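You operate a simulated robot arm through the tools that you are given. There is no shell and no other tool. Be economical: measure what you need, move in short steps, check, and stop when the job is done.

The job below is to be done with a simulated two-armed robot. You get a single attempt, and the scene is never put back.

JOB
Swap the black grip for the grey one; hold each grip with one hand while the other turns the collar.
Fine: knob to OFF first; black grip into the grip stand; collar locked to its stop, then knob to FLY.

The check looks at the end state, three seconds after you hand in, the way a careful person would. Anything else that was tipped, shoved, dropped, spilled or broken makes it a failure.

ROBOT AND FRAMES
Two 6-joint arms with two-finger parallel grippers on one trunk, on a base that drives. Base frame: it is fixed to the floor where the robot stands at the start and does not move with it; the origin is under the middle of the robot, x ahead of it, y to its left, z up. Readings come in m, degrees, newtons and seconds.
The left shoulder is at the start at [0.06, 0.187, 0.906], the right one opposite. With the tool pointing down near the work surface each hand reaches from about 0.24 to 0.62 m from the robot's upright axis, wherever it stands, measured 20 degrees to its own side. Places, roughly: extension collar [1, 2.7, 0.9]; green socket of the grip stand [0.7, -0.4, 0.8]; grey collar [0.6, 0.1, 0.6]; grey top key [0.6, 0, 0.8]; grip cover [0.75, 2.75, 1]; joystick base [0.6, 0.1, 0.5]; light dial [0.5, -0.1, 0.5]; mode knob [0.5, 0, 0.6]; mouth of the stick socket [0.6, 0.1, 0.6]; orange flap [0.6, 0.2, 0.5]; reset key of the stick [0.6, 0.2, 0.5]; silver extension [1, 2.75, 0.75]; spring cover [0.5, 0.1, 0.6]; stick key four [0.6, 0, 0.6]; stick key one [0.7, 0.1, 0.6]; stick key three [0.6, -0.1, 0.6]. Payload 1.57 kg a hand.
The tool frame of a hand sits at the grasp point between the pads (the TCP): z along the fingers, y along the line on which they close. The tips reach 0.03 m beyond it. Largest opening 0.11 m; finger width 0.024, thickness 0.012; the body of the gripper, 0.048 by 0.112 m, starts 0.078 m behind the TCP.
Orientation is that of the tool frame in the base frame, as a unit quaternion [w, x, y, z]. With the fingers straight down and closing along the base's y, the tool's x points along the base's -x, its y along +y and its z along -z.

CONTROLS
- The arms move only by the tool servo_tool. It takes "left_steps", "right_steps" or both (then of equal length, played together; a hand with none holds still); each is a list that holds one entry, the list of rows, each a list of 7 numbers: the turn, a rotation vector about the tool's x, y, z in degrees, then the shift along the tool's x, y, z in cm, then the finger opening in cm, from 0 to 11. In form: [[[ax, ay, az, dx, dy, dz, fingers], ...]]. A call has 1 to 10 rows; each row shifts and turns the commanded pose from where the row before left it, along the tool's axes as they then stand. Each row takes 0.2 s and may step no farther than 0.05 m and 8.6 degrees from the row before; otherwise, or with a gripper value out of range, the whole call is refused. A pose out of reach is approached as far as the arm can. The call stops where the force on the tool passes 50 N (or 10 N more than at its start, if that is more) or the arm is blocked; 0.2 s more then pass. Each finger travels about 0.153 m/s and halts on what it meets, pressing with about 25 N; the grip force reading is that of the motor and also rises with nothing between the fingers. The clock runs only during rows and for 0.2 s after the last one: add rows that do not move to give the fingers time. The reply holds the time, the measured pose of the TCP, the force on the tool along the base axes, the opening and the grip force, in the units named above and with some noise, with the torque about the TCP (base axes, N m) and any sound that the robot's microphone picked up.
- Cameras (640 x 400 px; columns grow to the right, rows downward): "scene" is now at [0.019, 0.0028, 1.4486]; the picture's right is [0.03, -1.00, 0.00], its down [-0.76, -0.02, -0.65] and it looks along [0.65, 0.02, -0.76] (base axes); focal length 247 px, centre (320, 200). "left" rides on the left gripper at [0.07, -0.016, -0.141] in its tool frame; the picture's right is [0.23, 0.97, 0.00], its down [-0.86, 0.20, -0.48] and it looks along [-0.47, 0.11, 0.88] (tool axes); focal length 222 px, centre (320, 200). "right" rides on the right gripper at [0.07, 0.016, -0.141] in its tool frame; the picture's right is [-0.23, 0.97, 0.00], its down [-0.86, -0.20, -0.48] and it looks along [-0.47, -0.11, 0.88] (tool axes); focal length 222 px, centre (320, 200). There is no depth. A picture from a camera that has moved, and an enlarged one, comes with that camera's place and axes in the base frame and with its lens.
- camera(camera): a new picture of that camera. No time passes.
- slide_trunk(by): slides the trunk up (or, below 0, down) by that many m; the arms and the scene camera ride with it, the base frame stays. It gives what a move gives, with no picture.
- base_move(legs): drives the robot by 1 to 6 legs, each [ahead, left, turn to the left] in m, m and degrees, along the robot's own axes; the way and the turn of a leg run together, so that a leg with both is an arc; at most 1.5 m and 180 degrees a leg. The arms and the cameras ride along, it lands a little off, and it stops where it bumps. It gives what a move gives.
- turn_head(pan, tilt): turns the head with the scene camera to pan (to the left, within 86 degrees either way) and tilt (down, from -29 to 69), counted from straight ahead of the robot. It gives what a move gives.
- enlarge(camera, box): a new picture of the part [left, top, right, bottom] of that camera's present view, enlarged. No time passes.
- job_done(): hands the job in; it is judged then, once.

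Work in short steps. Places have to be worked out from the pictures, the camera data and where the tool is seen: move nearer, look again, correct. Check each grasp and each placing, and mend what went wrong. You have 120 turns and 88 pictures in all, those below and enlarged ones among them. Open the grippers and draw the arms clear of the work before you hand the job in, unless the task says otherwise; then end with one line.

The tools are called by a JSON object that holds its "method" and its "body". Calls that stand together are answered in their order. servo_tool: Moves the arms, as the interface text tells. Its arguments: {"type":"object","properties":{"left_steps":{"type":"array","items":{"type":"array","items":{"type":"array","items":{"type":"number"}}}},"right_steps":{"type":"array","items":{"type":"array","items":{"type":"array","items":{"type":"number"}}}}},"required":[]} The other tools are called the same way: slide_trunk (by) slides the trunk up or down; base_move (legs) drives the base; turn_head (pan, tilt) turns the head that bears the scene camera; camera (camera) takes a picture; enlarge (camera, box) takes an enlarged picture of a part of a camera's view; job_done () hands the job in.

At the start:

```text
t: 0.0
left_ee_pos: [0.4482, 0.1349, 1.1219]
left_tool_rot: [0.0, 0.001, 1.0, 0.0]
left_force: [0.5, -0.5, 0.3]
left_ft_torque: [0.0, -0.03, -0.01]
left_opening: 0.1101
left_gripper_force: 0.1
right_ee_pos: [0.468, -0.2843, 1.0477]
right_tool_rot: [0.001, 0.0, 1.0, 0.0]
right_force: [-0.4, 0.5, -0.5]
right_ft_torque: [0.03, 0.01, -0.01]
right_opening: 0.1099
right_gripper_force: 0.0
trunk travel left (down, up): [-0.534, 0.456]
robot x, y, heading: [0.0017, 0.0006, 0.1]
head pan, tilt: [1.5, 49.2]
```

scene: 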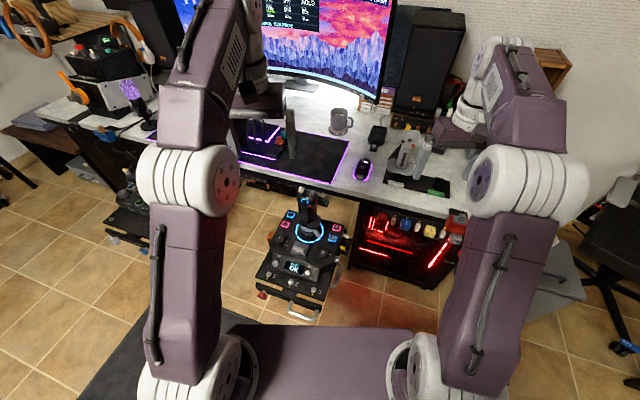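
right: 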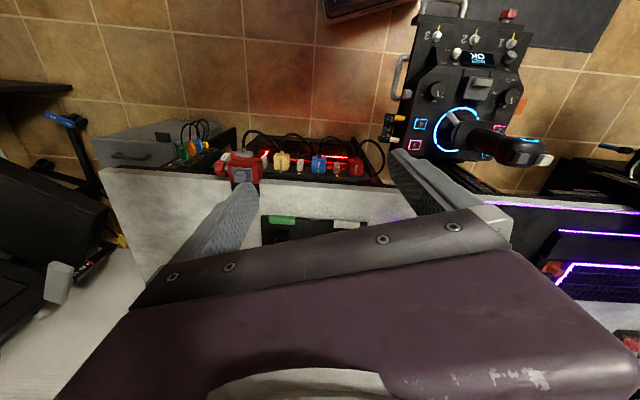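
left: 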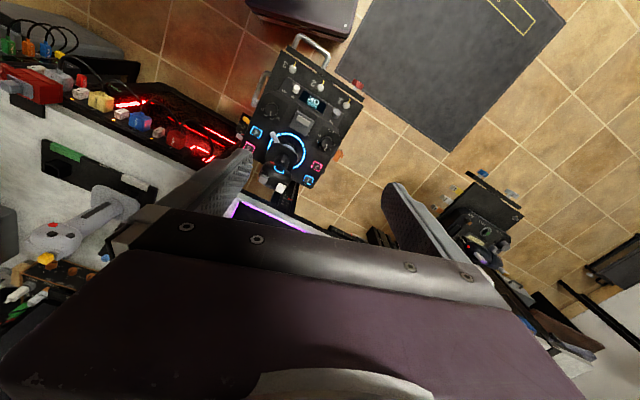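

The joystick base sits ahead, with the black grip on it, and the grip stand is on the desk to the right. I'll enlarge both to read the details.

{"method": "enlarge", "body": {"camera": "scene", "box": [240, 170, 370, 320]}}

{"method": "enlarge", "body": {"camera": "scene", "box": [340, 100, 480, 210]}}

{"method": "enlarge", "body": {"camera": "right", "box": [370, 0, 570, 180]}}

```text
2.67 times, centred on (305, 245) of scene
camera zoom: at [0.019, 0.0028, 1.4486], right [0.03, -1.0, 0.0], down [-0.76, -0.02, -0.65], along [0.65, 0.02, -0.76], focal length 660 px, centre (360, 80)
```

zoom: 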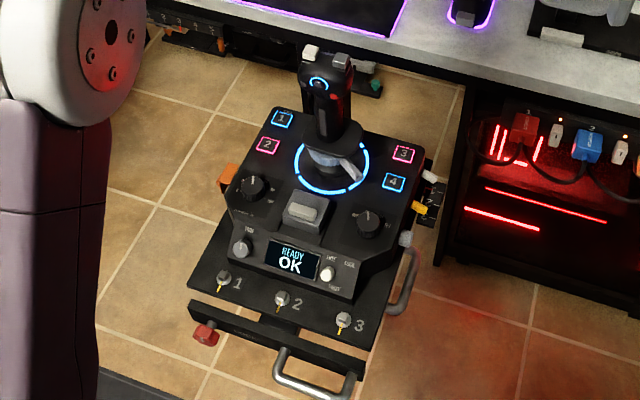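

```text
3.64 times, centred on (410, 155) of scene
camera zoom: at [0.019, 0.0028, 1.4486], right [0.03, -1.0, 0.0], down [-0.76, -0.02, -0.65], along [0.65, 0.02, -0.76], focal length 900 px, centre (-7, 364)
```

zoom: 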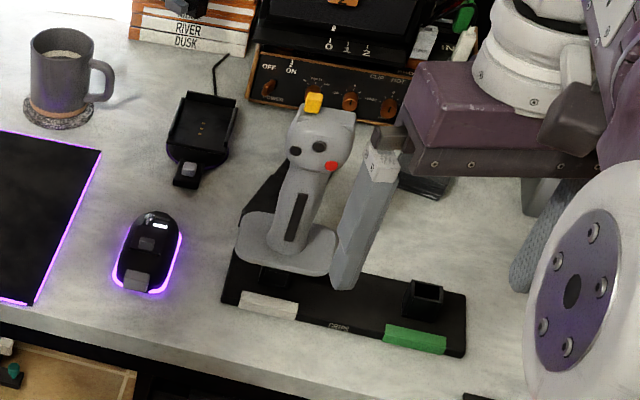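

```text
2.22 times, centred on (470, 90) of right
camera zoom: at [0.3994, -0.2671, 1.1881], right [0.23, 0.97, 0.0], down [0.86, -0.2, 0.48], along [0.47, -0.11, -0.88], focal length 494 px, centre (-13, 444)
```

zoom: 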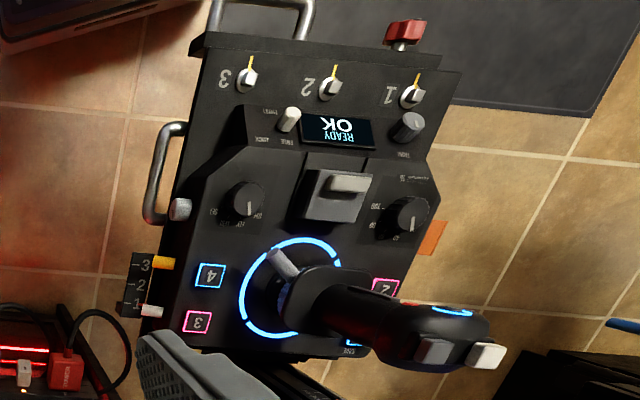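

I'll zoom in on the knobs and the collar to read the labels.

{"method": "enlarge", "body": {"camera": "scene", "box": [275, 225, 345, 270]}}

{"method": "enlarge", "body": {"camera": "right", "box": [425, 80, 525, 145]}}

```text
8.89 times, centred on (310, 248) of scene
camera zoom: at [0.019, 0.0028, 1.4486], right [0.03, -1.0, 0.0], down [-0.76, -0.02, -0.65], along [0.65, 0.02, -0.76], focal length 2200 px, centre (409, -222)
```

zoom: 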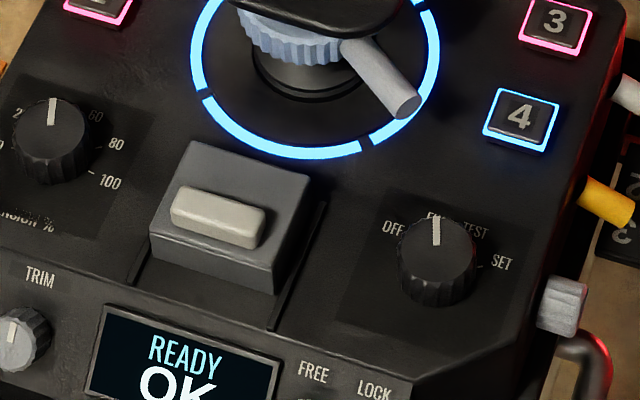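

```text
6.15 times, centred on (475, 112) of right
camera zoom: at [0.3994, -0.2671, 1.1881], right [0.23, 0.97, 0.0], down [0.86, -0.2, 0.48], along [0.47, -0.11, -0.88], focal length 1367 px, centre (-634, 738)
```

zoom: 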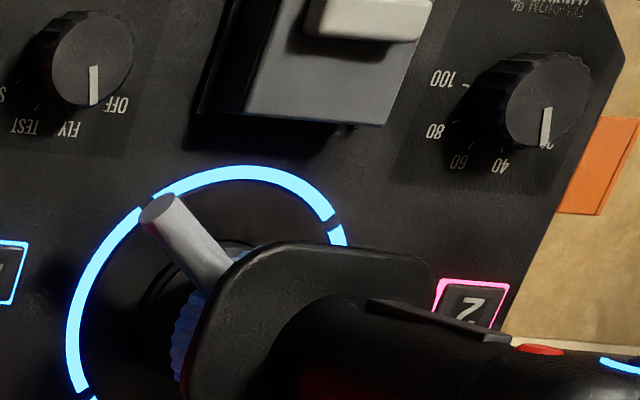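

Mode knob is about [0.482, 0.007, 0.586] and reads FLY; the collar's lever tip is about [0.547, 0.022, 0.606], and the stick axis about [0.595, 0.067]. I'll lower the left hand to view the collar marks from closer.

{"method": "servo_tool", "body": {"left_steps": [[[0, 0, 0, 0.8, 0, 4.5, 11], [0, 0, 0, 0.8, 0, 4.5, 11], [0, 0, 0, 0.8, 0, 4.5, 11], [0, 0, 0, 0.8, 0, 4.5, 11], [0, 0, 0, 0.8, 0, 4.5, 11], [0, 0, 0, 0, 0, 2, 11]]]}}

{"method": "camera", "body": {"camera": "left"}}

```text
t: 1.4
left_ee_pos: [0.4063, 0.1352, 0.8756]
left_tool_rot: [0.0, 0.0, 1.0, 0.0]
left_force: [0.5, 0.2, -0.4]
left_ft_torque: [0.01, -0.02, -0.01]
left_opening: 0.1103
left_gripper_force: 0.0
right_ee_pos: [0.4686, -0.2836, 1.048]
right_tool_rot: [0.0, 0.001, 1.0, 0.0]
right_force: [0.9, -0.2, -0.8]
right_ft_torque: [-0.02, 0.01, 0.01]
right_opening: 0.1099
right_gripper_force: 0.0
trunk travel left (down, up): [-0.534, 0.456]
robot x, y, heading: [-0.0007, -0.0042, 0.1]
head pan, tilt: [1.5, 49.2]
```

```text
79 pictures are left
camera left: at [0.3375, 0.1183, 1.0189], right [-0.23, 0.97, 0.0], down [0.86, 0.2, 0.48], along [0.47, 0.11, -0.88], focal length 222 px, centre (320, 200)
```

left: 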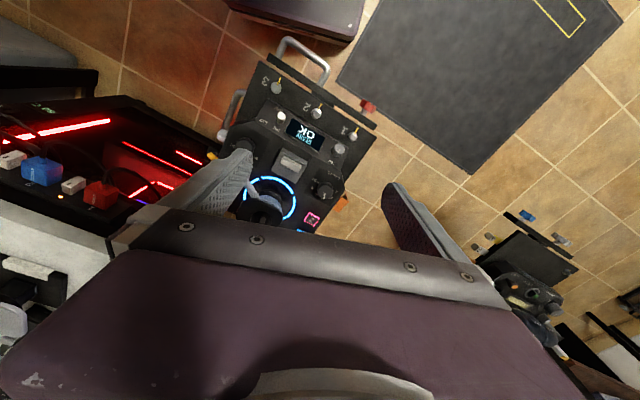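

The collar is in view between the fingers; enlarging it.

{"method": "enlarge", "body": {"camera": "left", "box": [230, 165, 310, 235]}}

{"method": "enlarge", "body": {"camera": "scene", "box": [280, 180, 340, 250]}}

```text
5.71 times, centred on (270, 200) of left
camera zoom: at [0.3375, 0.1183, 1.0189], right [-0.23, 0.97, 0.0], down [0.86, 0.2, 0.48], along [0.47, 0.11, -0.88], focal length 1269 px, centre (606, 200)
```

zoom: 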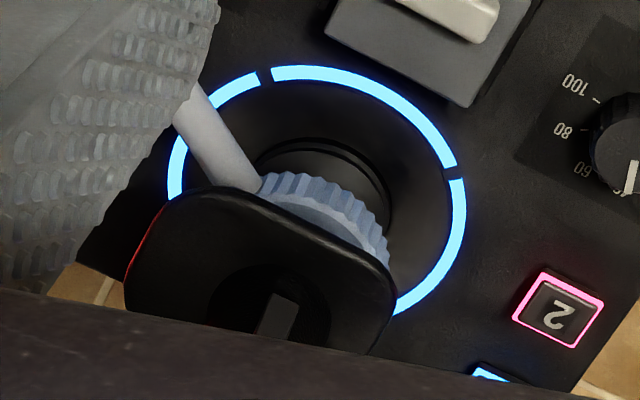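

```text
5.71 times, centred on (310, 215) of scene
camera zoom: at [0.0193, 0.0028, 1.4486], right [0.03, -1.0, 0.0], down [-0.76, -0.02, -0.65], along [0.65, 0.02, -0.76], focal length 1414 px, centre (377, 114)
```

zoom: 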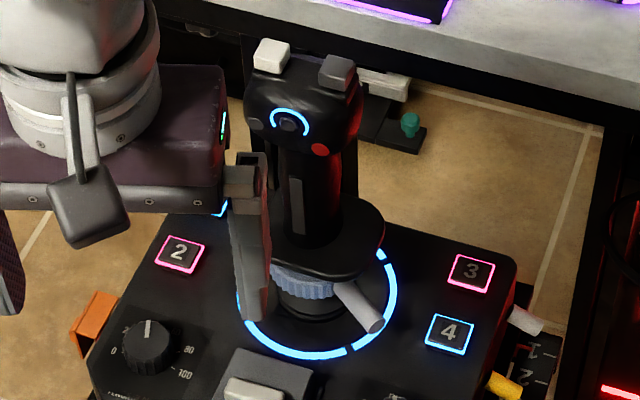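

The knob needs about 45° counter-clockwise to reach OFF. I'll bring the left hand above it, pre-rotated 25° clockwise, fingers at 6 cm.

{"method": "servo_tool", "body": {"left_steps": [[[0, 0, 0, -1.9, -3.2, 2, 6], [0, 0, 0, -1.9, -3.2, 2, 6], [0, 0, 0, -1.9, -3.2, 2, 6], [0, 0, 0, -1.9, -3.2, 2, 6], [0, 0, 8.4, 0, 0, 3, 6], [0, 0, 8.4, 0, 0, 3, 6], [0, 0, 8.4, 0, 0, 3, 6], [0, 0, 0, 0, 0, 0, 6]]]}}

{"method": "camera", "body": {"camera": "left"}}

{"method": "enlarge", "body": {"camera": "right", "box": [370, 0, 570, 180]}}

```text
t: 3.2
left_ee_pos: [0.4856, 0.0074, 0.7091]
left_tool_rot: [0.0, 0.219, 0.976, 0.0]
left_force: [-0.2, -0.3, 0.3]
left_ft_torque: [0.0, -0.01, 0.04]
left_opening: 0.06
left_gripper_force: 0.1
right_ee_pos: [0.4678, -0.2853, 1.0463]
right_tool_rot: [0.0, 0.0, 1.0, -0.001]
right_force: [0.0, 0.0, 0.2]
right_ft_torque: [-0.01, -0.02, -0.01]
right_opening: 0.1101
right_gripper_force: 0.2
trunk travel left (down, up): [-0.534, 0.456]
robot x, y, heading: [-0.0031, 0.0008, 0.0]
head pan, tilt: [1.5, 49.2]
```

```text
76 pictures are left
camera left: at [0.4147, 0.0226, 0.8512], right [0.21, 0.98, 0.0], down [0.86, -0.19, 0.48], along [0.47, -0.1, -0.88], focal length 222 px, centre (320, 200)
```

left: 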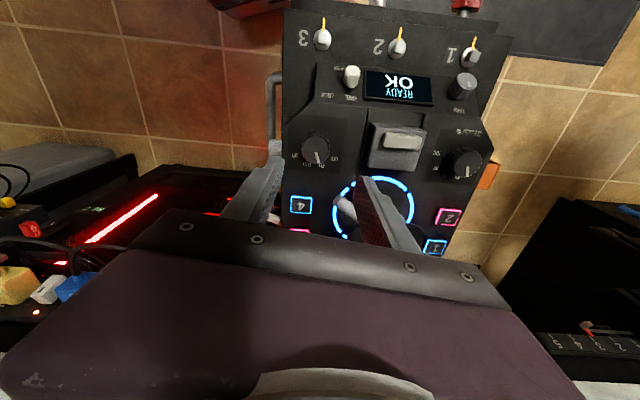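

```text
2.22 times, centred on (470, 90) of right
camera zoom: at [0.3991, -0.2672, 1.1882], right [0.23, 0.97, 0.0], down [0.85, -0.2, 0.48], along [0.47, -0.11, -0.88], focal length 494 px, centre (-13, 444)
```

zoom: 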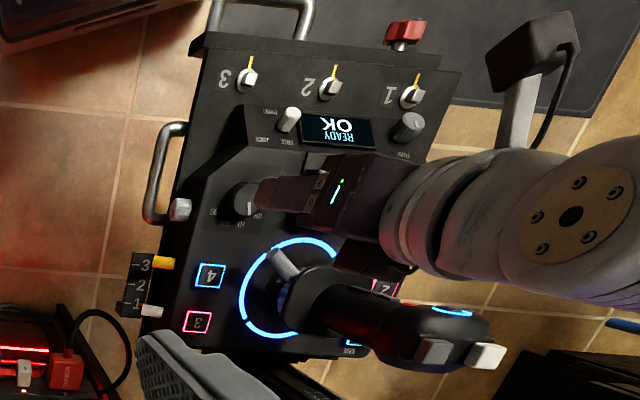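

Knob at about [0.487, 0.003]; descending around it with slow force-guarded steps.

{"method": "servo_tool", "body": {"left_steps": [[[0, 0, 0, 0, -0.3, 3, 6], [0, 0, 0, 0, 0, 3, 6], [0, 0, 0, 0, 0, 2.5, 6], [0, 0, 0, 0, 0, 1.2, 6], [0, 0, 0, 0, 0, 0.8, 6], [0, 0, 0, 0, 0, 0, 6]]]}}

{"method": "enlarge", "body": {"camera": "left", "box": [230, 60, 430, 240]}}

```text
t: 4.6
left_ee_pos: [0.4827, 0.0033, 0.6032]
left_tool_rot: [0.001, 0.218, 0.976, 0.0]
left_force: [-0.2, 1.2, 4.4]
left_ft_torque: [0.14, 0.05, 0.07]
left_opening: 0.0597
left_gripper_force: 0.0
right_ee_pos: [0.469, -0.2843, 1.0471]
right_tool_rot: [0.0, 0.001, 1.0, -0.001]
right_force: [-0.2, 0.1, 0.5]
right_ft_torque: [0.01, 0.01, -0.03]
right_opening: 0.11
right_gripper_force: 0.1
trunk travel left (down, up): [-0.534, 0.456]
robot x, y, heading: [-0.0001, 0.0012, -0.4]
head pan, tilt: [1.5, 49.2]
```

```text
2.22 times, centred on (330, 150) of left
camera zoom: at [0.413, 0.0192, 0.7451], right [0.21, 0.98, 0.0], down [0.86, -0.18, 0.48], along [0.47, -0.1, -0.88], focal length 494 px, centre (298, 311)
```

zoom: 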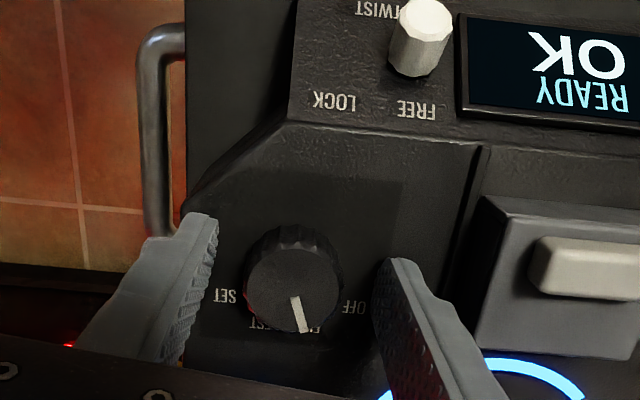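

The fingers straddle the knob with light panel contact (4 N), so I raise 2 mm and close.

{"method": "servo_tool", "body": {"left_steps": [[[0, 0, 0, 0, 0, -0.25, 5], [0, 0, 0, 0, 0, 0, 3.5], [0, 0, 0, 0, 0, 0, 2.5], [0, 0, 0, 0, 0, 0, 2.5]]]}}

{"method": "enlarge", "body": {"camera": "left", "box": [230, 60, 430, 240]}}

```text
t: 5.6
left_ee_pos: [0.4834, 0.0029, 0.6058]
left_tool_rot: [-0.001, 0.218, 0.976, 0.0]
left_force: [-6.1, -14.2, -4.6]
left_ft_torque: [-1.05, 0.21, -0.03]
left_opening: 0.0334
left_gripper_force: 41.7
right_ee_pos: [0.4676, -0.2866, 1.0465]
right_tool_rot: [0.0, 0.001, 1.0, 0.0]
right_force: [-0.2, 0.2, 0.0]
right_ft_torque: [0.01, 0.0, 0.01]
right_opening: 0.1099
right_gripper_force: 0.0
trunk travel left (down, up): [-0.534, 0.456]
robot x, y, heading: [0.0017, -0.0038, -0.1]
head pan, tilt: [1.5, 49.2]
```

```text
2.22 times, centred on (330, 150) of left
camera zoom: at [0.4132, 0.0182, 0.7472], right [0.21, 0.98, 0.0], down [0.86, -0.18, 0.48], along [0.47, -0.1, -0.88], focal length 494 px, centre (298, 311)
```

zoom: 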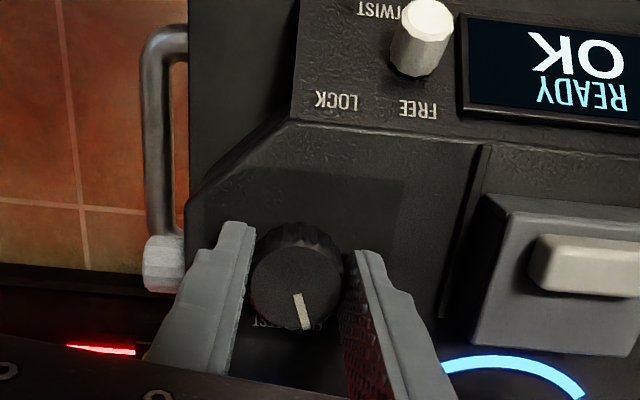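

Knob gripped at 3.3 cm. I relieve the side force by 2 mm and turn it 45° counter-clockwise.

{"method": "servo_tool", "body": {"left_steps": [[[0, 0, 0, 0, -0.2, 0, 2.5], [0, 0, -7.5, 0, 0, 0, 2.5], [0, 0, -7.5, 0, 0, 0, 2.5], [0, 0, -7.5, 0, 0, 0, 2.5], [0, 0, -7.5, 0, 0, 0, 2.5], [0, 0, -7.5, 0, 0, 0, 2.5], [0, 0, -7.5, 0, 0, 0, 2.5], [0, 0, 0, 0, 0, 0, 2.5]]]}}

{"method": "enlarge", "body": {"camera": "left", "box": [230, 60, 430, 240]}}

```text
t: 7.4
left_ee_pos: [0.4831, 0.0015, 0.6045]
left_tool_rot: [0.0, -0.173, 0.985, 0.0]
left_force: [-4.4, -9.2, -9.3]
left_ft_torque: [-0.67, -0.11, -0.37]
left_opening: 0.0334
left_gripper_force: 40.9
right_ee_pos: [0.4678, -0.2862, 1.047]
right_tool_rot: [0.0, 0.0, 1.0, 0.0]
right_force: [0.1, 0.3, -0.5]
right_ft_torque: [-0.02, 0.0, -0.01]
right_opening: 0.1099
right_gripper_force: 0.0
trunk travel left (down, up): [-0.534, 0.456]
robot x, y, heading: [-0.0006, 0.0023, -0.1]
head pan, tilt: [1.5, 49.2]
```

```text
2.22 times, centred on (330, 150) of left
camera zoom: at [0.424, -0.0373, 0.7471], right [-0.54, 0.84, 0.0], down [0.74, 0.48, 0.48], along [0.4, 0.26, -0.88], focal length 494 px, centre (298, 311)
```

zoom: 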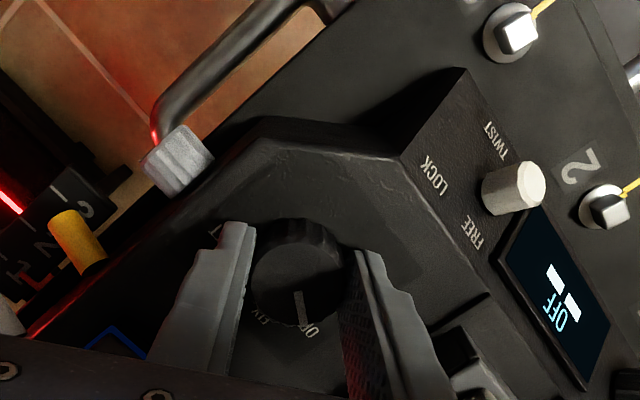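

The display now shows OFF. I release the knob, rise, and look again.

{"method": "servo_tool", "body": {"left_steps": [[[0, 0, 0, 0, 0, 0, 6], [0, 0, 0, 0, 0, 0, 6], [0, 0, 0, 0, 0, -3, 6], [0, 0, 0, 0, 0, -4, 6], [0, 0, 0, 0, 0, -4, 6], [0, 0, 0, 4, 0, -3, 6], [0, 0, 0, 4, 0, -3, 6]]]}}

{"method": "enlarge", "body": {"camera": "left", "box": [200, 60, 480, 240]}}

{"method": "enlarge", "body": {"camera": "scene", "box": [240, 170, 370, 320]}}

```text
t: 9.0
left_ee_pos: [0.4055, -0.0237, 0.7777]
left_tool_rot: [0.001, -0.172, 0.985, 0.0]
left_force: [0.1, 0.5, -0.3]
left_ft_torque: [0.03, 0.01, 0.01]
left_opening: 0.06
left_gripper_force: 0.1
right_ee_pos: [0.4669, -0.2841, 1.0476]
right_tool_rot: [0.001, 0.0, 1.0, 0.0]
right_force: [0.2, 0.3, -0.7]
right_ft_torque: [0.01, 0.01, -0.04]
right_opening: 0.1102
right_gripper_force: 0.0
trunk travel left (down, up): [-0.534, 0.456]
robot x, y, heading: [0.003, 0.004, -0.0]
head pan, tilt: [1.5, 49.2]
```

```text
2.22 times, centred on (340, 150) of left
camera zoom: at [0.3449, -0.0631, 0.9197], right [-0.54, 0.84, 0.0], down [0.74, 0.48, 0.48], along [0.4, 0.26, -0.88], focal length 494 px, centre (276, 311)
```

zoom: 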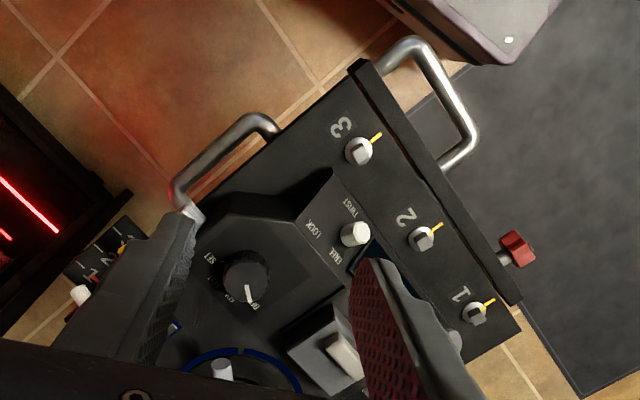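

```text
2.67 times, centred on (305, 245) of scene
camera zoom: at [0.0175, 0.0027, 1.4485], right [0.03, -1.0, 0.0], down [-0.76, -0.02, -0.65], along [0.65, 0.02, -0.76], focal length 660 px, centre (360, 80)
```

zoom: 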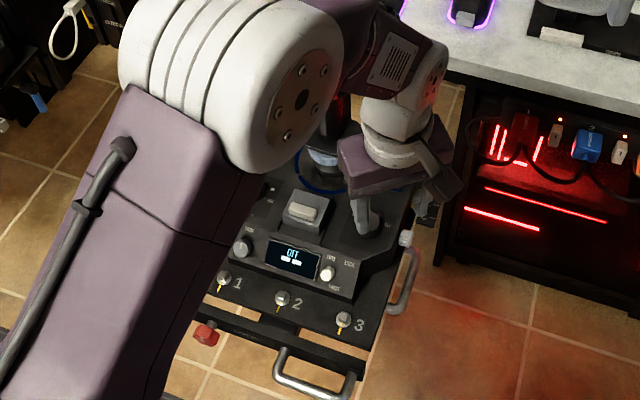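

OFF is confirmed. I move the left hand aside to the left and bring the right hand above the black grip to see its head from the top.

{"method": "servo_tool", "body": {"left_steps": [[[0, 0, 0, -1.5, 4.1, -1, 6], [0, 0, 0, -1.5, 4.1, -1, 6], [0, 0, 0, -1.5, 4.1, -1, 6], [0, 0, 0, -1.5, 4.1, -1, 6], [0, 0, 0, -1.5, 4.1, -1, 6], [0, 0, 6.7, 0, 2, 0, 6], [0, 0, 6.7, 0, 2, 0, 6], [0, 0, 6.6, 0, 2, 0, 6]]]}}

{"method": "servo_tool", "body": {"right_steps": [[[0, 0, 0, -1.6, 4.39, 0.96, 11], [0, 0, 0, -1.6, 4.39, 0.96, 11], [0, 0, 0, -1.6, 4.39, 0.96, 11], [0, 0, 0, -1.6, 4.39, 0.96, 11], [0, 0, 0, -1.6, 4.39, 0.96, 11], [0, 0, 0, -1.6, 4.39, 0.96, 11], [0, 0, 0, -1.6, 4.39, 0.96, 11], [0, 0, 0, -1.6, 4.39, 0.96, 11]]]}}

{"method": "camera", "body": {"camera": "right"}}

{"method": "camera", "body": {"camera": "left"}}

```text
t: 10.8
left_ee_pos: [0.3962, 0.2516, 0.8242]
left_tool_rot: [0.0, 0.003, 1.0, 0.0]
left_force: [-0.1, 0.2, -0.2]
left_ft_torque: [-0.02, -0.03, 0.0]
left_opening: 0.0603
left_gripper_force: 0.1
right_ee_pos: [0.4685, -0.2834, 1.0475]
right_tool_rot: [0.0, 0.0, 1.0, 0.0]
right_force: [0.1, -0.6, -0.1]
right_ft_torque: [-0.03, 0.01, -0.03]
right_opening: 0.1101
right_gripper_force: 0.1
trunk travel left (down, up): [-0.534, 0.456]
robot x, y, heading: [-0.0027, 0.0008, 0.0]
head pan, tilt: [1.5, 49.2]
```

```text
t: 12.6
left_ee_pos: [0.3967, 0.2538, 0.8248]
left_tool_rot: [0.0, 0.002, 1.0, -0.001]
left_force: [-0.1, 1.0, 0.3]
left_ft_torque: [-0.04, -0.03, 0.01]
left_opening: 0.0599
left_gripper_force: 0.1
right_ee_pos: [0.5249, 0.0191, 0.9496]
right_tool_rot: [-0.001, 0.0, 1.0, -0.001]
right_force: [0.3, 0.3, 0.3]
right_ft_torque: [-0.01, 0.0, 0.01]
right_opening: 0.11
right_gripper_force: 0.1
right hand out of reach, approached as far as the arm can: row 5, 6, 7, 8
trunk travel left (down, up): [-0.534, 0.456]
robot x, y, heading: [0.0009, 0.0004, -0.1]
head pan, tilt: [1.5, 49.2]
```

```text
69 pictures are left
camera right: at [0.4562, 0.0355, 1.0899], right [0.23, 0.97, 0.0], down [0.85, -0.2, 0.48], along [0.47, -0.11, -0.88], focal length 222 px, centre (320, 200)
```

right: 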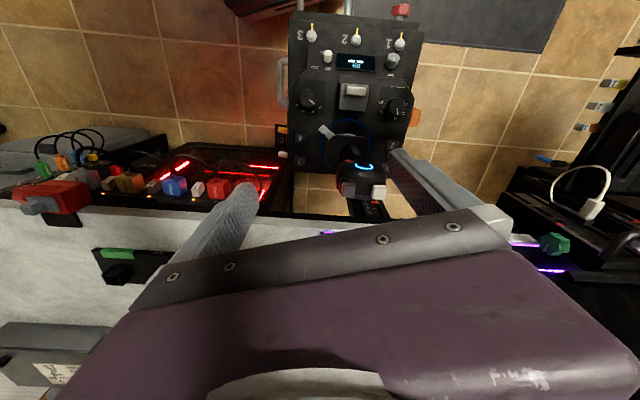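

```text
68 pictures are left
camera left: at [0.327, 0.2368, 0.9668], right [-0.22, 0.97, 0.0], down [0.86, 0.2, 0.48], along [0.47, 0.11, -0.88], focal length 222 px, centre (320, 200)
```

left: 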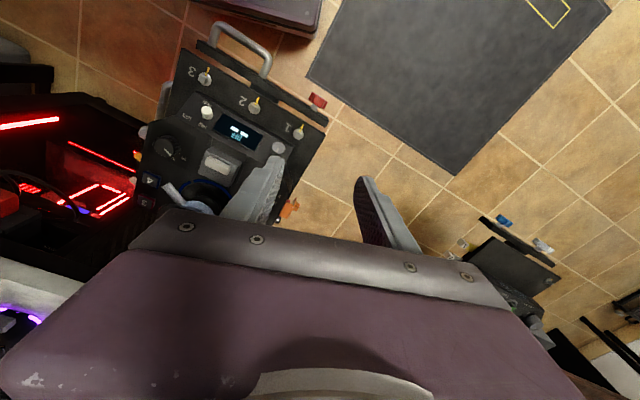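

The right hand can't quite reach the grip from here. I raise the trunk 0.1 m, then shift the base 5 cm ahead and 9 cm left so both hands reach the stick.

{"method": "slide_trunk", "body": {"by": 0.1}}

{"method": "base_move", "body": {"legs": [[0.05, 0.09, 0]]}}

{"method": "camera", "body": {"camera": "scene"}}

```text
t: 13.9
left_ee_pos: [0.3969, 0.2525, 0.9242]
left_tool_rot: [0.0, 0.002, 1.0, -0.001]
left_force: [-0.5, -0.2, -0.4]
left_ft_torque: [0.0, -0.03, -0.02]
left_opening: 0.0601
left_gripper_force: 0.0
right_ee_pos: [0.5258, 0.0175, 1.0491]
right_tool_rot: [0.0, 0.0, 1.0, 0.001]
right_force: [0.1, 0.2, -0.2]
right_ft_torque: [0.02, -0.04, 0.01]
right_opening: 0.1097
right_gripper_force: 0.0
trunk travel left (down, up): [-0.634, 0.356]
robot x, y, heading: [0.003, -0.0015, -0.0]
head pan, tilt: [1.5, 49.2]
```

```text
t: 15.1
left_ee_pos: [0.4476, 0.342, 0.9252]
left_tool_rot: [0.0, 0.002, 1.0, 0.0]
left_force: [0.6, 0.2, 0.1]
left_ft_torque: [-0.01, 0.03, 0.0]
left_opening: 0.0599
left_gripper_force: 0.1
right_ee_pos: [0.5757, 0.1074, 1.0497]
right_tool_rot: [0.0, 0.001, 1.0, 0.0]
right_force: [0.3, 0.2, -0.1]
right_ft_torque: [-0.02, -0.03, 0.02]
right_opening: 0.1101
right_gripper_force: 0.0
trunk travel left (down, up): [-0.634, 0.356]
robot x, y, heading: [0.0493, 0.0887, -0.2]
head pan, tilt: [1.5, 49.2]
```

```text
67 pictures are left
camera scene: at [0.0695, 0.0943, 1.5486], right [0.02, -1.0, 0.0], down [-0.76, -0.02, -0.65], along [0.65, 0.02, -0.76], focal length 247 px, centre (320, 200)
```

scene: 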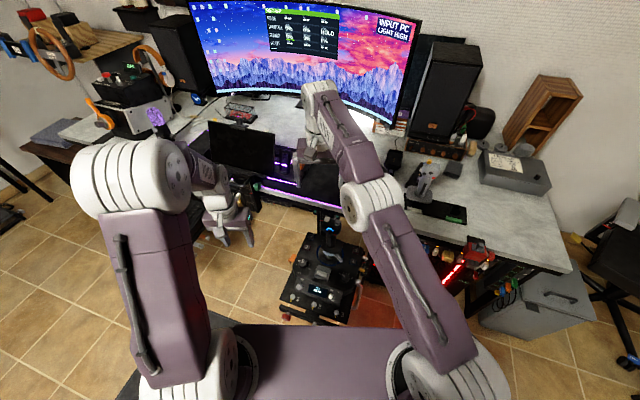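

The base moved without bumping. I check the right hand responds correctly with a small move toward above the grip, then look.

{"method": "servo_tool", "body": {"right_steps": [[[0, 0, 0, 0, -2.5, 3, 11], [0, 0, 0, 0, -2, 4, 11], [0, 0, 0, 0, 0, 0, 11]]]}}

{"method": "camera", "body": {"camera": "right"}}

```text
t: 15.9
left_ee_pos: [0.4464, 0.3422, 0.9236]
left_tool_rot: [-0.001, 0.002, 1.0, 0.0]
left_force: [0.1, 0.9, 0.2]
left_ft_torque: [-0.04, -0.01, 0.01]
left_opening: 0.0601
left_gripper_force: 0.1
right_ee_pos: [0.5749, 0.0604, 0.9787]
right_tool_rot: [0.001, 0.001, 1.0, 0.0]
right_force: [0.1, 0.9, -0.3]
right_ft_torque: [0.01, 0.0, 0.0]
right_opening: 0.1096
right_gripper_force: 0.2
trunk travel left (down, up): [-0.634, 0.356]
robot x, y, heading: [0.0516, 0.0923, -0.1]
head pan, tilt: [1.5, 49.2]
```

```text
66 pictures are left
camera right: at [0.5064, 0.0774, 1.1198], right [0.23, 0.97, 0.0], down [0.85, -0.2, 0.48], along [0.47, -0.11, -0.88], focal length 222 px, centre (320, 200)
```

right: 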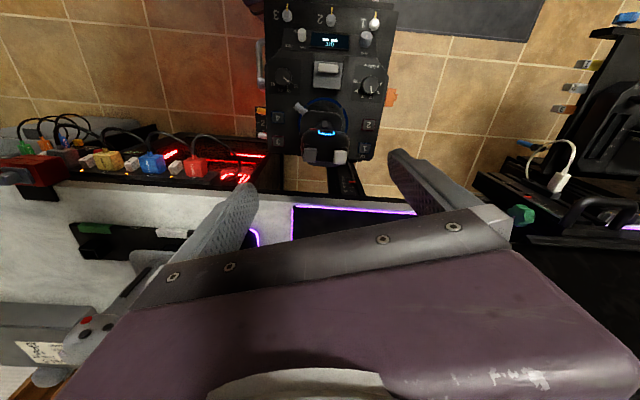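

{"method": "enlarge", "body": {"camera": "right", "box": [270, 80, 390, 180]}}

{"method": "enlarge", "body": {"camera": "scene", "box": [290, 200, 360, 290]}}

```text
4.00 times, centred on (330, 130) of right
camera zoom: at [0.5064, 0.0774, 1.1198], right [0.23, 0.97, 0.0], down [0.85, -0.2, 0.48], along [0.47, -0.11, -0.88], focal length 888 px, centre (280, 480)
```

zoom: 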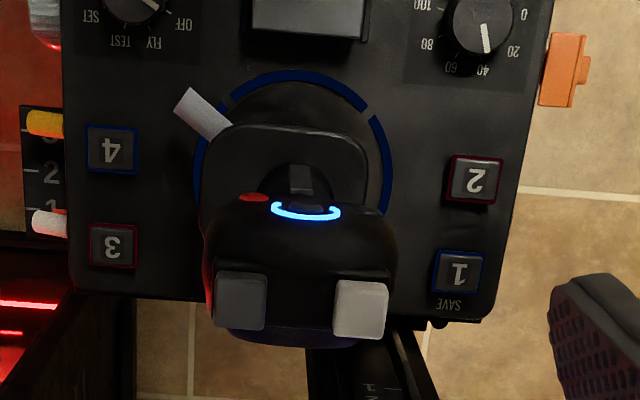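

```text
4.44 times, centred on (325, 245) of scene
camera zoom: at [0.0689, 0.0946, 1.5486], right [0.02, -1.0, 0.0], down [-0.76, -0.02, -0.65], along [0.65, 0.02, -0.76], focal length 1100 px, centre (298, 0)
```

zoom: 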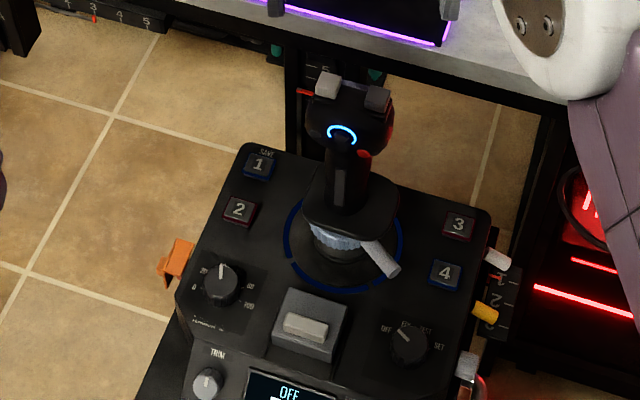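

The panel and head are yawed about 14° clockwise; the head is centred near [0.60, 0.065], 7.5 cm wide. I align the right hand above it, tips just above the keys, and check.

{"method": "servo_tool", "body": {"right_steps": [[[0, 0, 0, -2.5, 0.5, 0, 11], [0, 0, 6.8, 0, 0, 3, 11], [0, 0, 6.8, 0, 0, 3.5, 11], [0, 0, 0, 0, 0, 4, 11], [0, 0, 0, 0, 0, 2, 11], [0, 0, 0, 0, 0, 0, 11]]]}}

{"method": "camera", "body": {"camera": "right"}}

{"method": "enlarge", "body": {"camera": "scene", "box": [270, 160, 390, 260]}}

```text
t: 17.3
left_ee_pos: [0.4478, 0.3425, 0.9242]
left_tool_rot: [0.0, 0.003, 1.0, 0.0]
left_force: [-0.1, 0.0, 0.2]
left_ft_torque: [-0.01, 0.01, -0.02]
left_opening: 0.0599
left_gripper_force: 0.0
right_ee_pos: [0.5999, 0.0673, 0.8549]
right_tool_rot: [0.0, 0.12, 0.993, -0.001]
right_force: [0.2, 0.7, -0.2]
right_ft_torque: [0.02, -0.04, -0.01]
right_opening: 0.1101
right_gripper_force: 0.1
trunk travel left (down, up): [-0.634, 0.356]
robot x, y, heading: [0.0502, 0.096, -0.1]
head pan, tilt: [1.5, 49.2]
```

```text
63 pictures are left
camera right: at [0.5372, 0.1001, 0.9956], right [0.45, 0.89, 0.0], down [0.78, -0.4, 0.48], along [0.43, -0.22, -0.88], focal length 222 px, centre (320, 200)
```

right: 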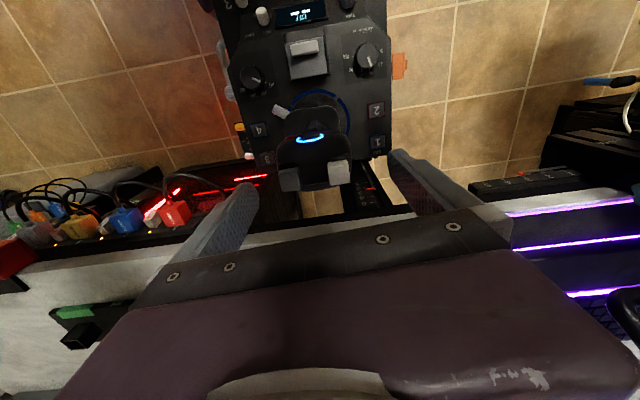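

```text
4.00 times, centred on (330, 210) of scene
camera zoom: at [0.0696, 0.0943, 1.5486], right [0.02, -1.0, 0.0], down [-0.76, -0.02, -0.65], along [0.65, 0.02, -0.76], focal length 990 px, centre (280, 160)
```

zoom: 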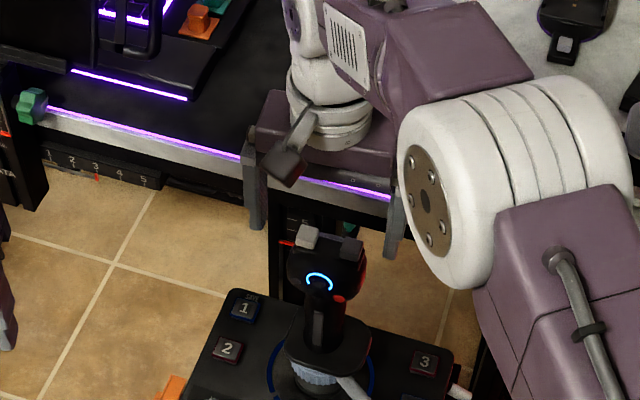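

The hand straddles the head; its yaw is nearer 19°. I rotate 5.5° more, shift 4 mm, and descend to the head.

{"method": "servo_tool", "body": {"right_steps": [[[0, 0, 5.5, 0, -0.4, 1, 11], [0, 0, 0, 0, 0, 2, 11], [0, 0, 0, 0, 0, 2, 11], [0, 0, 0, 0, 0, 1.5, 11], [0, 0, 0, 0, 0, 1, 11], [0, 0, 0, 0, 0, 0, 11]]]}}

{"method": "enlarge", "body": {"camera": "right", "box": [190, 80, 450, 240]}}

{"method": "enlarge", "body": {"camera": "scene", "box": [280, 190, 380, 270]}}

```text
t: 18.7
left_ee_pos: [0.4467, 0.3431, 0.9247]
left_tool_rot: [0.0, 0.003, 1.0, 0.0]
left_force: [-0.3, 0.5, 0.3]
left_ft_torque: [0.01, 0.0, -0.01]
left_opening: 0.0601
left_gripper_force: 0.1
right_ee_pos: [0.599, 0.0637, 0.7799]
right_tool_rot: [-0.001, 0.167, 0.986, 0.0]
right_force: [0.5, -0.5, -0.4]
right_ft_torque: [-0.01, 0.0, -0.02]
right_opening: 0.11
right_gripper_force: 0.1
trunk travel left (down, up): [-0.634, 0.356]
robot x, y, heading: [0.0508, 0.0921, 0.0]
head pan, tilt: [1.5, 49.2]
```

```text
2.46 times, centred on (320, 160) of right
camera zoom: at [0.5397, 0.1031, 0.9209], right [0.54, 0.84, 0.0], down [0.74, -0.47, 0.48], along [0.4, -0.26, -0.88], focal length 547 px, centre (320, 298)
```

zoom: 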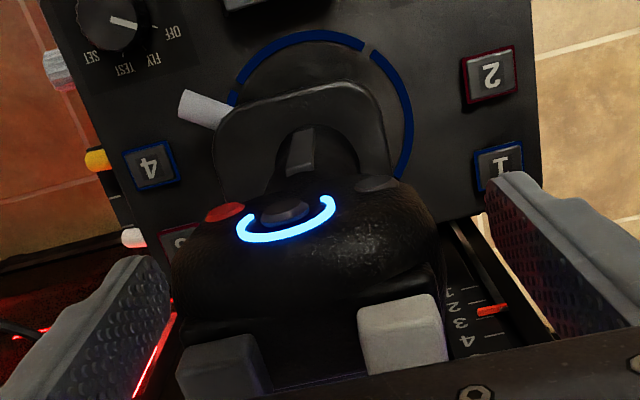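

```text
5.00 times, centred on (330, 230) of scene
camera zoom: at [0.0694, 0.0942, 1.5486], right [0.02, -1.0, 0.0], down [-0.76, -0.02, -0.65], along [0.65, 0.02, -0.76], focal length 1237 px, centre (270, 50)
```

zoom: 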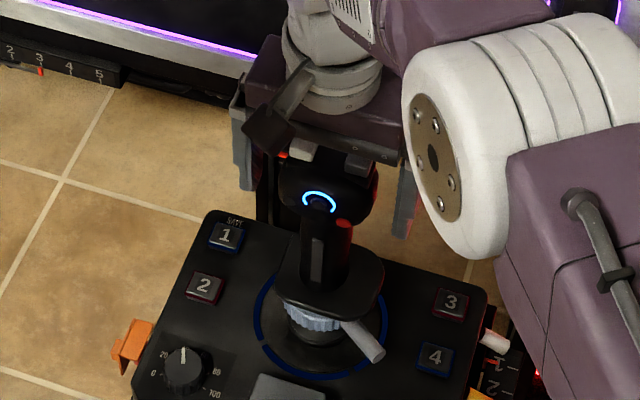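

Both fingers are beside the head. I lower 8 mm more and close slowly, watching for side forces.

{"method": "servo_tool", "body": {"right_steps": [[[0, 0, 0, 0, 0, 0.8, 10], [0, 0, 0, 0, 0, 0, 9], [0, 0, 0, 0, 0, 0, 8], [0, 0, 0, 0, 0, 0, 7], [0, 0, 0, 0, 0, 0, 6.5], [0, 0, 0, 0, 0, 0, 6.5]]]}}

{"method": "enlarge", "body": {"camera": "right", "box": [190, 80, 450, 240]}}

```text
t: 20.1
left_ee_pos: [0.448, 0.3432, 0.9245]
left_tool_rot: [0.0, 0.003, 1.0, 0.0]
left_force: [-0.3, 0.0, -0.2]
left_ft_torque: [-0.03, 0.03, -0.02]
left_opening: 0.0599
left_gripper_force: 0.1
right_ee_pos: [0.5989, 0.0632, 0.773]
right_tool_rot: [-0.001, 0.167, 0.986, 0.0]
right_force: [-1.3, -1.1, -0.8]
right_ft_torque: [-0.25, 0.14, -0.01]
right_opening: 0.0723
right_gripper_force: 25.1
trunk travel left (down, up): [-0.634, 0.356]
robot x, y, heading: [0.0526, 0.0922, -0.2]
head pan, tilt: [1.5, 49.2]
```

```text
2.46 times, centred on (320, 160) of right
camera zoom: at [0.5393, 0.1024, 0.9128], right [0.54, 0.84, 0.0], down [0.74, -0.47, 0.48], along [0.4, -0.26, -0.88], focal length 547 px, centre (320, 298)
```

zoom: 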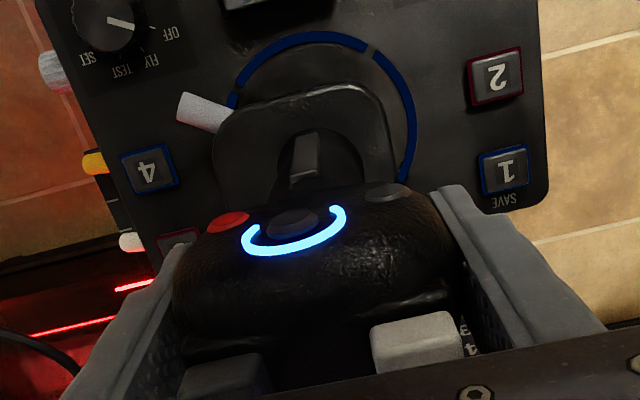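

The black grip is held firmly (7.2 cm, 25 N). Now the left hand goes to the lever: I move it to the front of the stick and start yawing it.

{"method": "servo_tool", "body": {"left_steps": [[[0, 0, 0, 0.7, -3.47, 2.3, 4.5], [0, 0, 0, 0.7, -3.47, 2.3, 4.5], [0, 0, 0, 0.7, -3.47, 2.3, 4.5], [0, 0, 0, 0.7, -3.47, 2.3, 4.5], [0, 0, 0, 0.7, -3.47, 2.3, 4.5], [0, 0, 0, 0.7, -3.47, 2.3, 4.5], [0, 0, 0, 0.7, -3.47, 2.3, 4.5], [0, 0, -7.5, 0, 0, 0, 4.5], [0, 0, -7.5, 0, 0, 0, 4.5], [0, 0, -7.5, 0, 0, 0, 4.5]]]}}

{"method": "servo_tool", "body": {"left_steps": [[[0, 0, -7.5, 0, 0, 0, 4.5], [0, -7.5, 0, 0, 0, 0, 4.5], [0, -7.5, 0, 0, 0, 0, 4.5], [0, -7.5, 0, 0, 0, 0, 4.5], [0, -7.5, 0, 0, 0, 0, 4.5], [0, -7.5, 0, 0, 0, 0, 4.5], [0, -7.5, 0, 0, 0, 0, 4.5], [0, 0, 0, 0, 0, 0, 4.5]]]}}

{"method": "camera", "body": {"camera": "left"}}

{"method": "camera", "body": {"camera": "scene"}}

```text
t: 22.3
left_ee_pos: [0.3982, 0.1003, 0.7617]
left_tool_rot: [-0.001, -0.193, 0.981, -0.001]
left_force: [-0.3, -0.1, -0.3]
left_ft_torque: [0.03, 0.01, 0.01]
left_opening: 0.0449
left_gripper_force: 0.1
right_ee_pos: [0.5995, 0.0628, 0.7716]
right_tool_rot: [0.0, 0.167, 0.986, 0.0]
right_force: [-1.3, -3.8, 0.1]
right_ft_torque: [-0.72, 0.33, -0.05]
right_opening: 0.0721
right_gripper_force: 25.0
trunk travel left (down, up): [-0.634, 0.356]
robot x, y, heading: [0.0537, 0.0917, -0.1]
head pan, tilt: [1.5, 49.2]
```

```text
t: 24.3
left_ee_pos: [0.4285, 0.1108, 0.7818]
left_tool_rot: [0.328, -0.291, 0.893, 0.103]
left_force: [1.0, 0.4, -0.1]
left_ft_torque: [-0.02, 0.0, 0.0]
left_opening: 0.0449
left_gripper_force: 0.2
left hand out of reach, approached as far as the arm can: row 3, 6, 7
right_ee_pos: [0.6031, 0.0351, 0.767]
right_tool_rot: [-0.005, 0.195, 0.981, -0.002]
right_force: [-2.4, 4.4, 9.4]
right_ft_torque: [1.23, 0.36, 0.05]
right_opening: 0.0772
right_gripper_force: 25.4
trunk travel left (down, up): [-0.634, 0.356]
robot x, y, heading: [0.051, 0.0877, -0.2]
head pan, tilt: [1.5, 49.2]
stopped in row 8 (left hand): the arm was blocked; the commanded pose is now the measured one
```

```text
58 pictures are left
camera left: at [0.3215, 0.0132, 0.8467], right [-0.71, 0.69, -0.15], down [0.16, 0.37, 0.92], along [0.69, 0.63, -0.37], focal length 222 px, centre (320, 200)
```

left: 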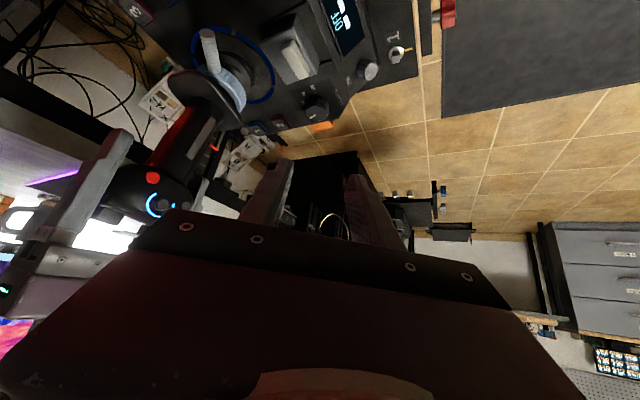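

```text
57 pictures are left
camera scene: at [0.0684, 0.0949, 1.5485], right [0.02, -1.0, 0.0], down [-0.76, -0.02, -0.65], along [0.65, 0.02, -0.76], focal length 247 px, centre (320, 200)
```

scene: 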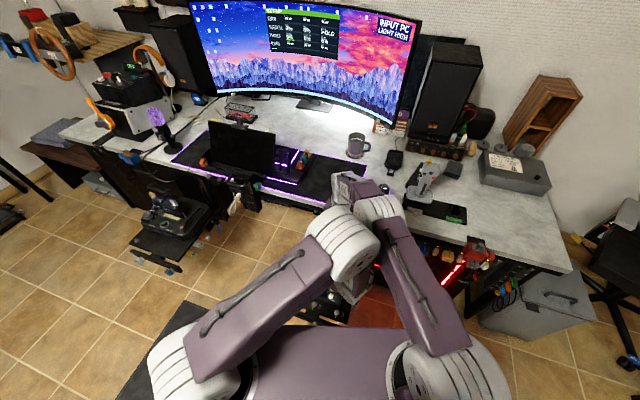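

The left elbow swung into the right forearm and nudged the right hand about 3 cm. I back the left hand out by undoing the tilt, and will swap roles (left holds the grip, right turns the lever).

{"method": "servo_tool", "body": {"left_steps": [[[0, 7.5, 0, 0, 0, 0, 4.5], [0, 7.5, 0, 0, 0, 0, 4.5], [0, 7.5, 0, 0, 0, 0, 4.5], [0, 7.5, 0, 0, 0, 0, 4.5], [0, 7.5, 0, 0, 0, 0, 4.5], [0, 0, 0, 0, 0, 0, 4.5]]]}}

{"method": "camera", "body": {"camera": "scene"}}

```text
t: 25.7
left_ee_pos: [0.429, 0.1101, 0.7821]
left_tool_rot: [0.024, -0.308, 0.951, 0.003]
left_force: [-0.4, -0.4, 0.6]
left_ft_torque: [0.01, -0.01, 0.01]
left_opening: 0.045
left_gripper_force: 0.1
right_ee_pos: [0.6033, 0.0364, 0.7653]
right_tool_rot: [-0.004, 0.195, 0.981, -0.002]
right_force: [2.8, 7.2, 9.3]
right_ft_torque: [1.5, -0.69, -0.05]
right_opening: 0.077
right_gripper_force: 25.2
trunk travel left (down, up): [-0.634, 0.356]
robot x, y, heading: [0.0499, 0.0923, 0.1]
head pan, tilt: [1.5, 49.2]
```

```text
56 pictures are left
camera scene: at [0.0684, 0.0949, 1.5486], right [0.02, -1.0, 0.0], down [-0.76, -0.02, -0.65], along [0.65, 0.02, -0.76], focal length 247 px, centre (320, 200)
```

scene: 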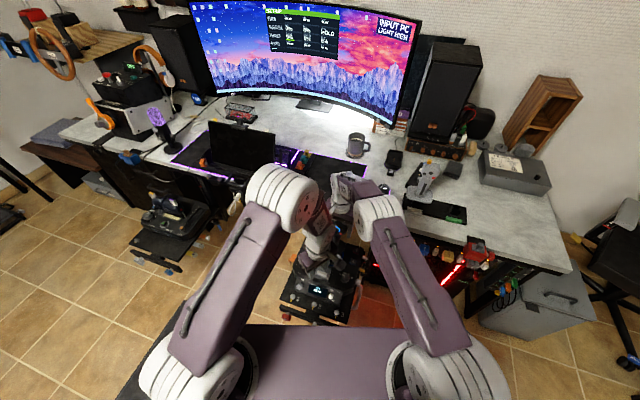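

The arms are apart again. I open the right gripper so the stick can spring back upright, while the left hand retreats to the left.

{"method": "servo_tool", "body": {"left_steps": [[[0, 0, 0, -2.3, 3.2, -1, 6], [0, 0, 0, -2.3, 3.2, -1, 6], [0, 0, 0, -2.3, 3.2, -1, 6], [0, 0, 7.5, -2.3, 3.2, -1, 6], [0, 0, 7.5, -1, 3.2, -1, 6], [0, 0, 7.5, 0, 3.2, -1, 6], [0, 0, 7.5, 0, 0, -1, 6]]], "right_steps": [[[0, 0, 0, 0, 0, 0, 8], [0, 0, 0, 0, 0, 0, 9], [0, 0, 0, 0, 0, 0, 10], [0, 0, 0, 0, 0, 0, 11], [0, 0, 0, 0, 0, 0, 11], [0, 0, 0, 0, 0, 0, 11], [0, 0, 0, 0, 0, 0, 11]]]}}

{"method": "enlarge", "body": {"camera": "right", "box": [190, 80, 450, 240]}}

{"method": "enlarge", "body": {"camera": "scene", "box": [270, 190, 390, 310]}}

```text
t: 27.3
left_ee_pos: [0.4068, 0.3275, 0.8564]
left_tool_rot: [0.02, -0.05, 0.998, 0.01]
left_force: [0.3, 0.7, -0.2]
left_ft_torque: [0.05, -0.04, 0.01]
left_opening: 0.0602
left_gripper_force: 0.1
right_ee_pos: [0.6036, 0.0346, 0.7653]
right_tool_rot: [-0.005, 0.194, 0.981, -0.002]
right_force: [-0.4, 0.1, -0.2]
right_ft_torque: [0.01, 0.01, 0.01]
right_opening: 0.11
right_gripper_force: 0.0
trunk travel left (down, up): [-0.634, 0.356]
robot x, y, heading: [0.054, 0.0909, 0.1]
head pan, tilt: [1.5, 49.2]
```

```text
2.46 times, centred on (320, 160) of right
camera zoom: at [0.5474, 0.078, 0.9067], right [0.58, 0.81, -0.01], down [0.72, -0.51, 0.47], along [0.38, -0.28, -0.88], focal length 547 px, centre (320, 298)
```

zoom: 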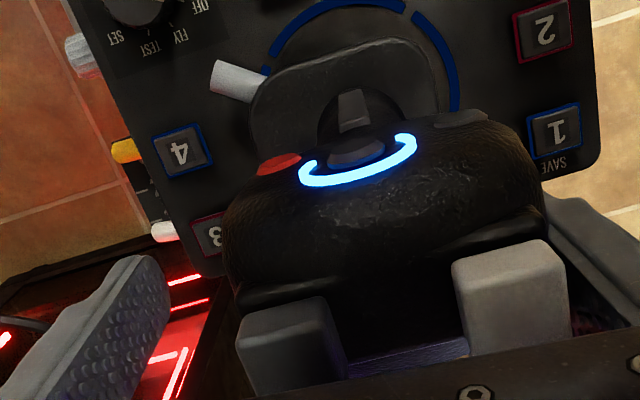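

```text
3.33 times, centred on (330, 250) of scene
camera zoom: at [0.0694, 0.0936, 1.5486], right [0.02, -1.0, 0.0], down [-0.76, -0.02, -0.65], along [0.65, 0.02, -0.76], focal length 825 px, centre (287, 33)
```

zoom: 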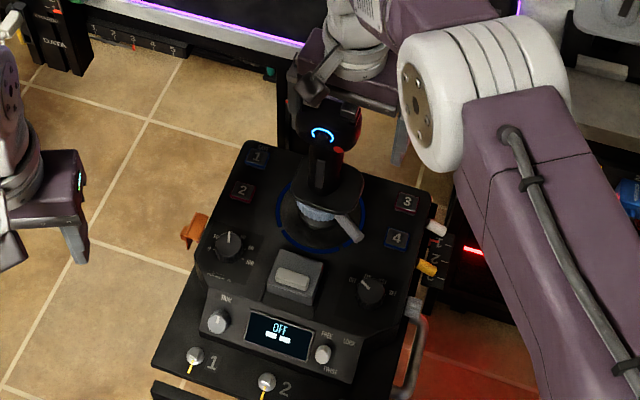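

The stick sprang back upright and nothing looks disturbed. I raise the right hand straight up and move it away to the right.

{"method": "servo_tool", "body": {"right_steps": [[[0, 0, 0, 0, 0, -4, 11], [0, 0, 0, 0, 0, -4, 11], [0, 0, 0, 0, 0, -4.5, 11], [0, 0, 0, 0, 0, -4.5, 11], [0, 0, -7, 1.5, -4, 0, 11], [0, 0, -7, 1.5, -4, 0, 11], [0, 0, -7, 1.5, -4, 0, 11], [0, 0, 0, 1.5, -4, 0, 8], [0, 0, 0, 1.5, -4, 0, 6], [0, 0, 0, 1.5, -4, 0, 4.5]]]}}

{"method": "servo_tool", "body": {"left_steps": [[[0, 0, 0, -3, -3.5, -1.5, 11], [0, 0, 0, -3, -3.5, -1.5, 11], [0, 0, 0, -3, -3.5, -1.5, 11], [0, 0, 0, -3, -3.5, -1.5, 11], [0, 0, 6.4, -2.2, -3.5, -1.5, 11], [0, 0, 6.4, -2.2, -3.5, 0, 11], [0, 0, 6.2, 0, -2.5, 0, 11], [0, 0, 0, 0, 0, 0, 11]]]}}

{"method": "camera", "body": {"camera": "left"}}

```text
t: 29.5
left_ee_pos: [0.4075, 0.327, 0.8548]
left_tool_rot: [0.021, -0.051, 0.998, 0.011]
left_force: [-0.1, -0.6, 0.8]
left_ft_torque: [-0.01, -0.02, -0.02]
left_opening: 0.0599
left_gripper_force: 0.0
right_ee_pos: [0.4857, -0.1868, 0.9354]
right_tool_rot: [-0.005, 0.012, 1.0, -0.001]
right_force: [-0.5, -0.7, 0.4]
right_ft_torque: [0.05, 0.0, 0.0]
right_opening: 0.045
right_gripper_force: 0.1
trunk travel left (down, up): [-0.634, 0.356]
robot x, y, heading: [0.0513, 0.0919, -0.2]
head pan, tilt: [1.5, 49.2]
```

```text
t: 31.3
left_ee_pos: [0.5829, 0.1062, 0.9339]
left_tool_rot: [0.018, 0.116, 0.993, 0.013]
left_force: [0.1, 0.0, 0.3]
left_ft_torque: [0.0, -0.02, 0.0]
left_opening: 0.1102
left_gripper_force: 0.1
right_ee_pos: [0.4847, -0.1844, 0.9348]
right_tool_rot: [-0.005, 0.012, 1.0, -0.001]
right_force: [-0.4, 1.1, -0.9]
right_ft_torque: [-0.02, 0.0, -0.01]
right_opening: 0.0451
right_gripper_force: 0.0
trunk travel left (down, up): [-0.634, 0.356]
robot x, y, heading: [0.0506, 0.0908, 0.0]
head pan, tilt: [1.5, 49.2]
```

```text
53 pictures are left
camera left: at [0.5052, 0.1034, 1.0744], right [0.0, 1.0, 0.02], down [0.86, -0.01, 0.51], along [0.51, 0.02, -0.86], focal length 222 px, centre (320, 200)
```

left: 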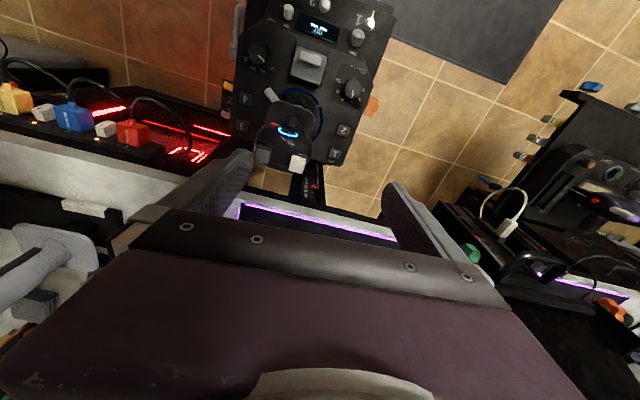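

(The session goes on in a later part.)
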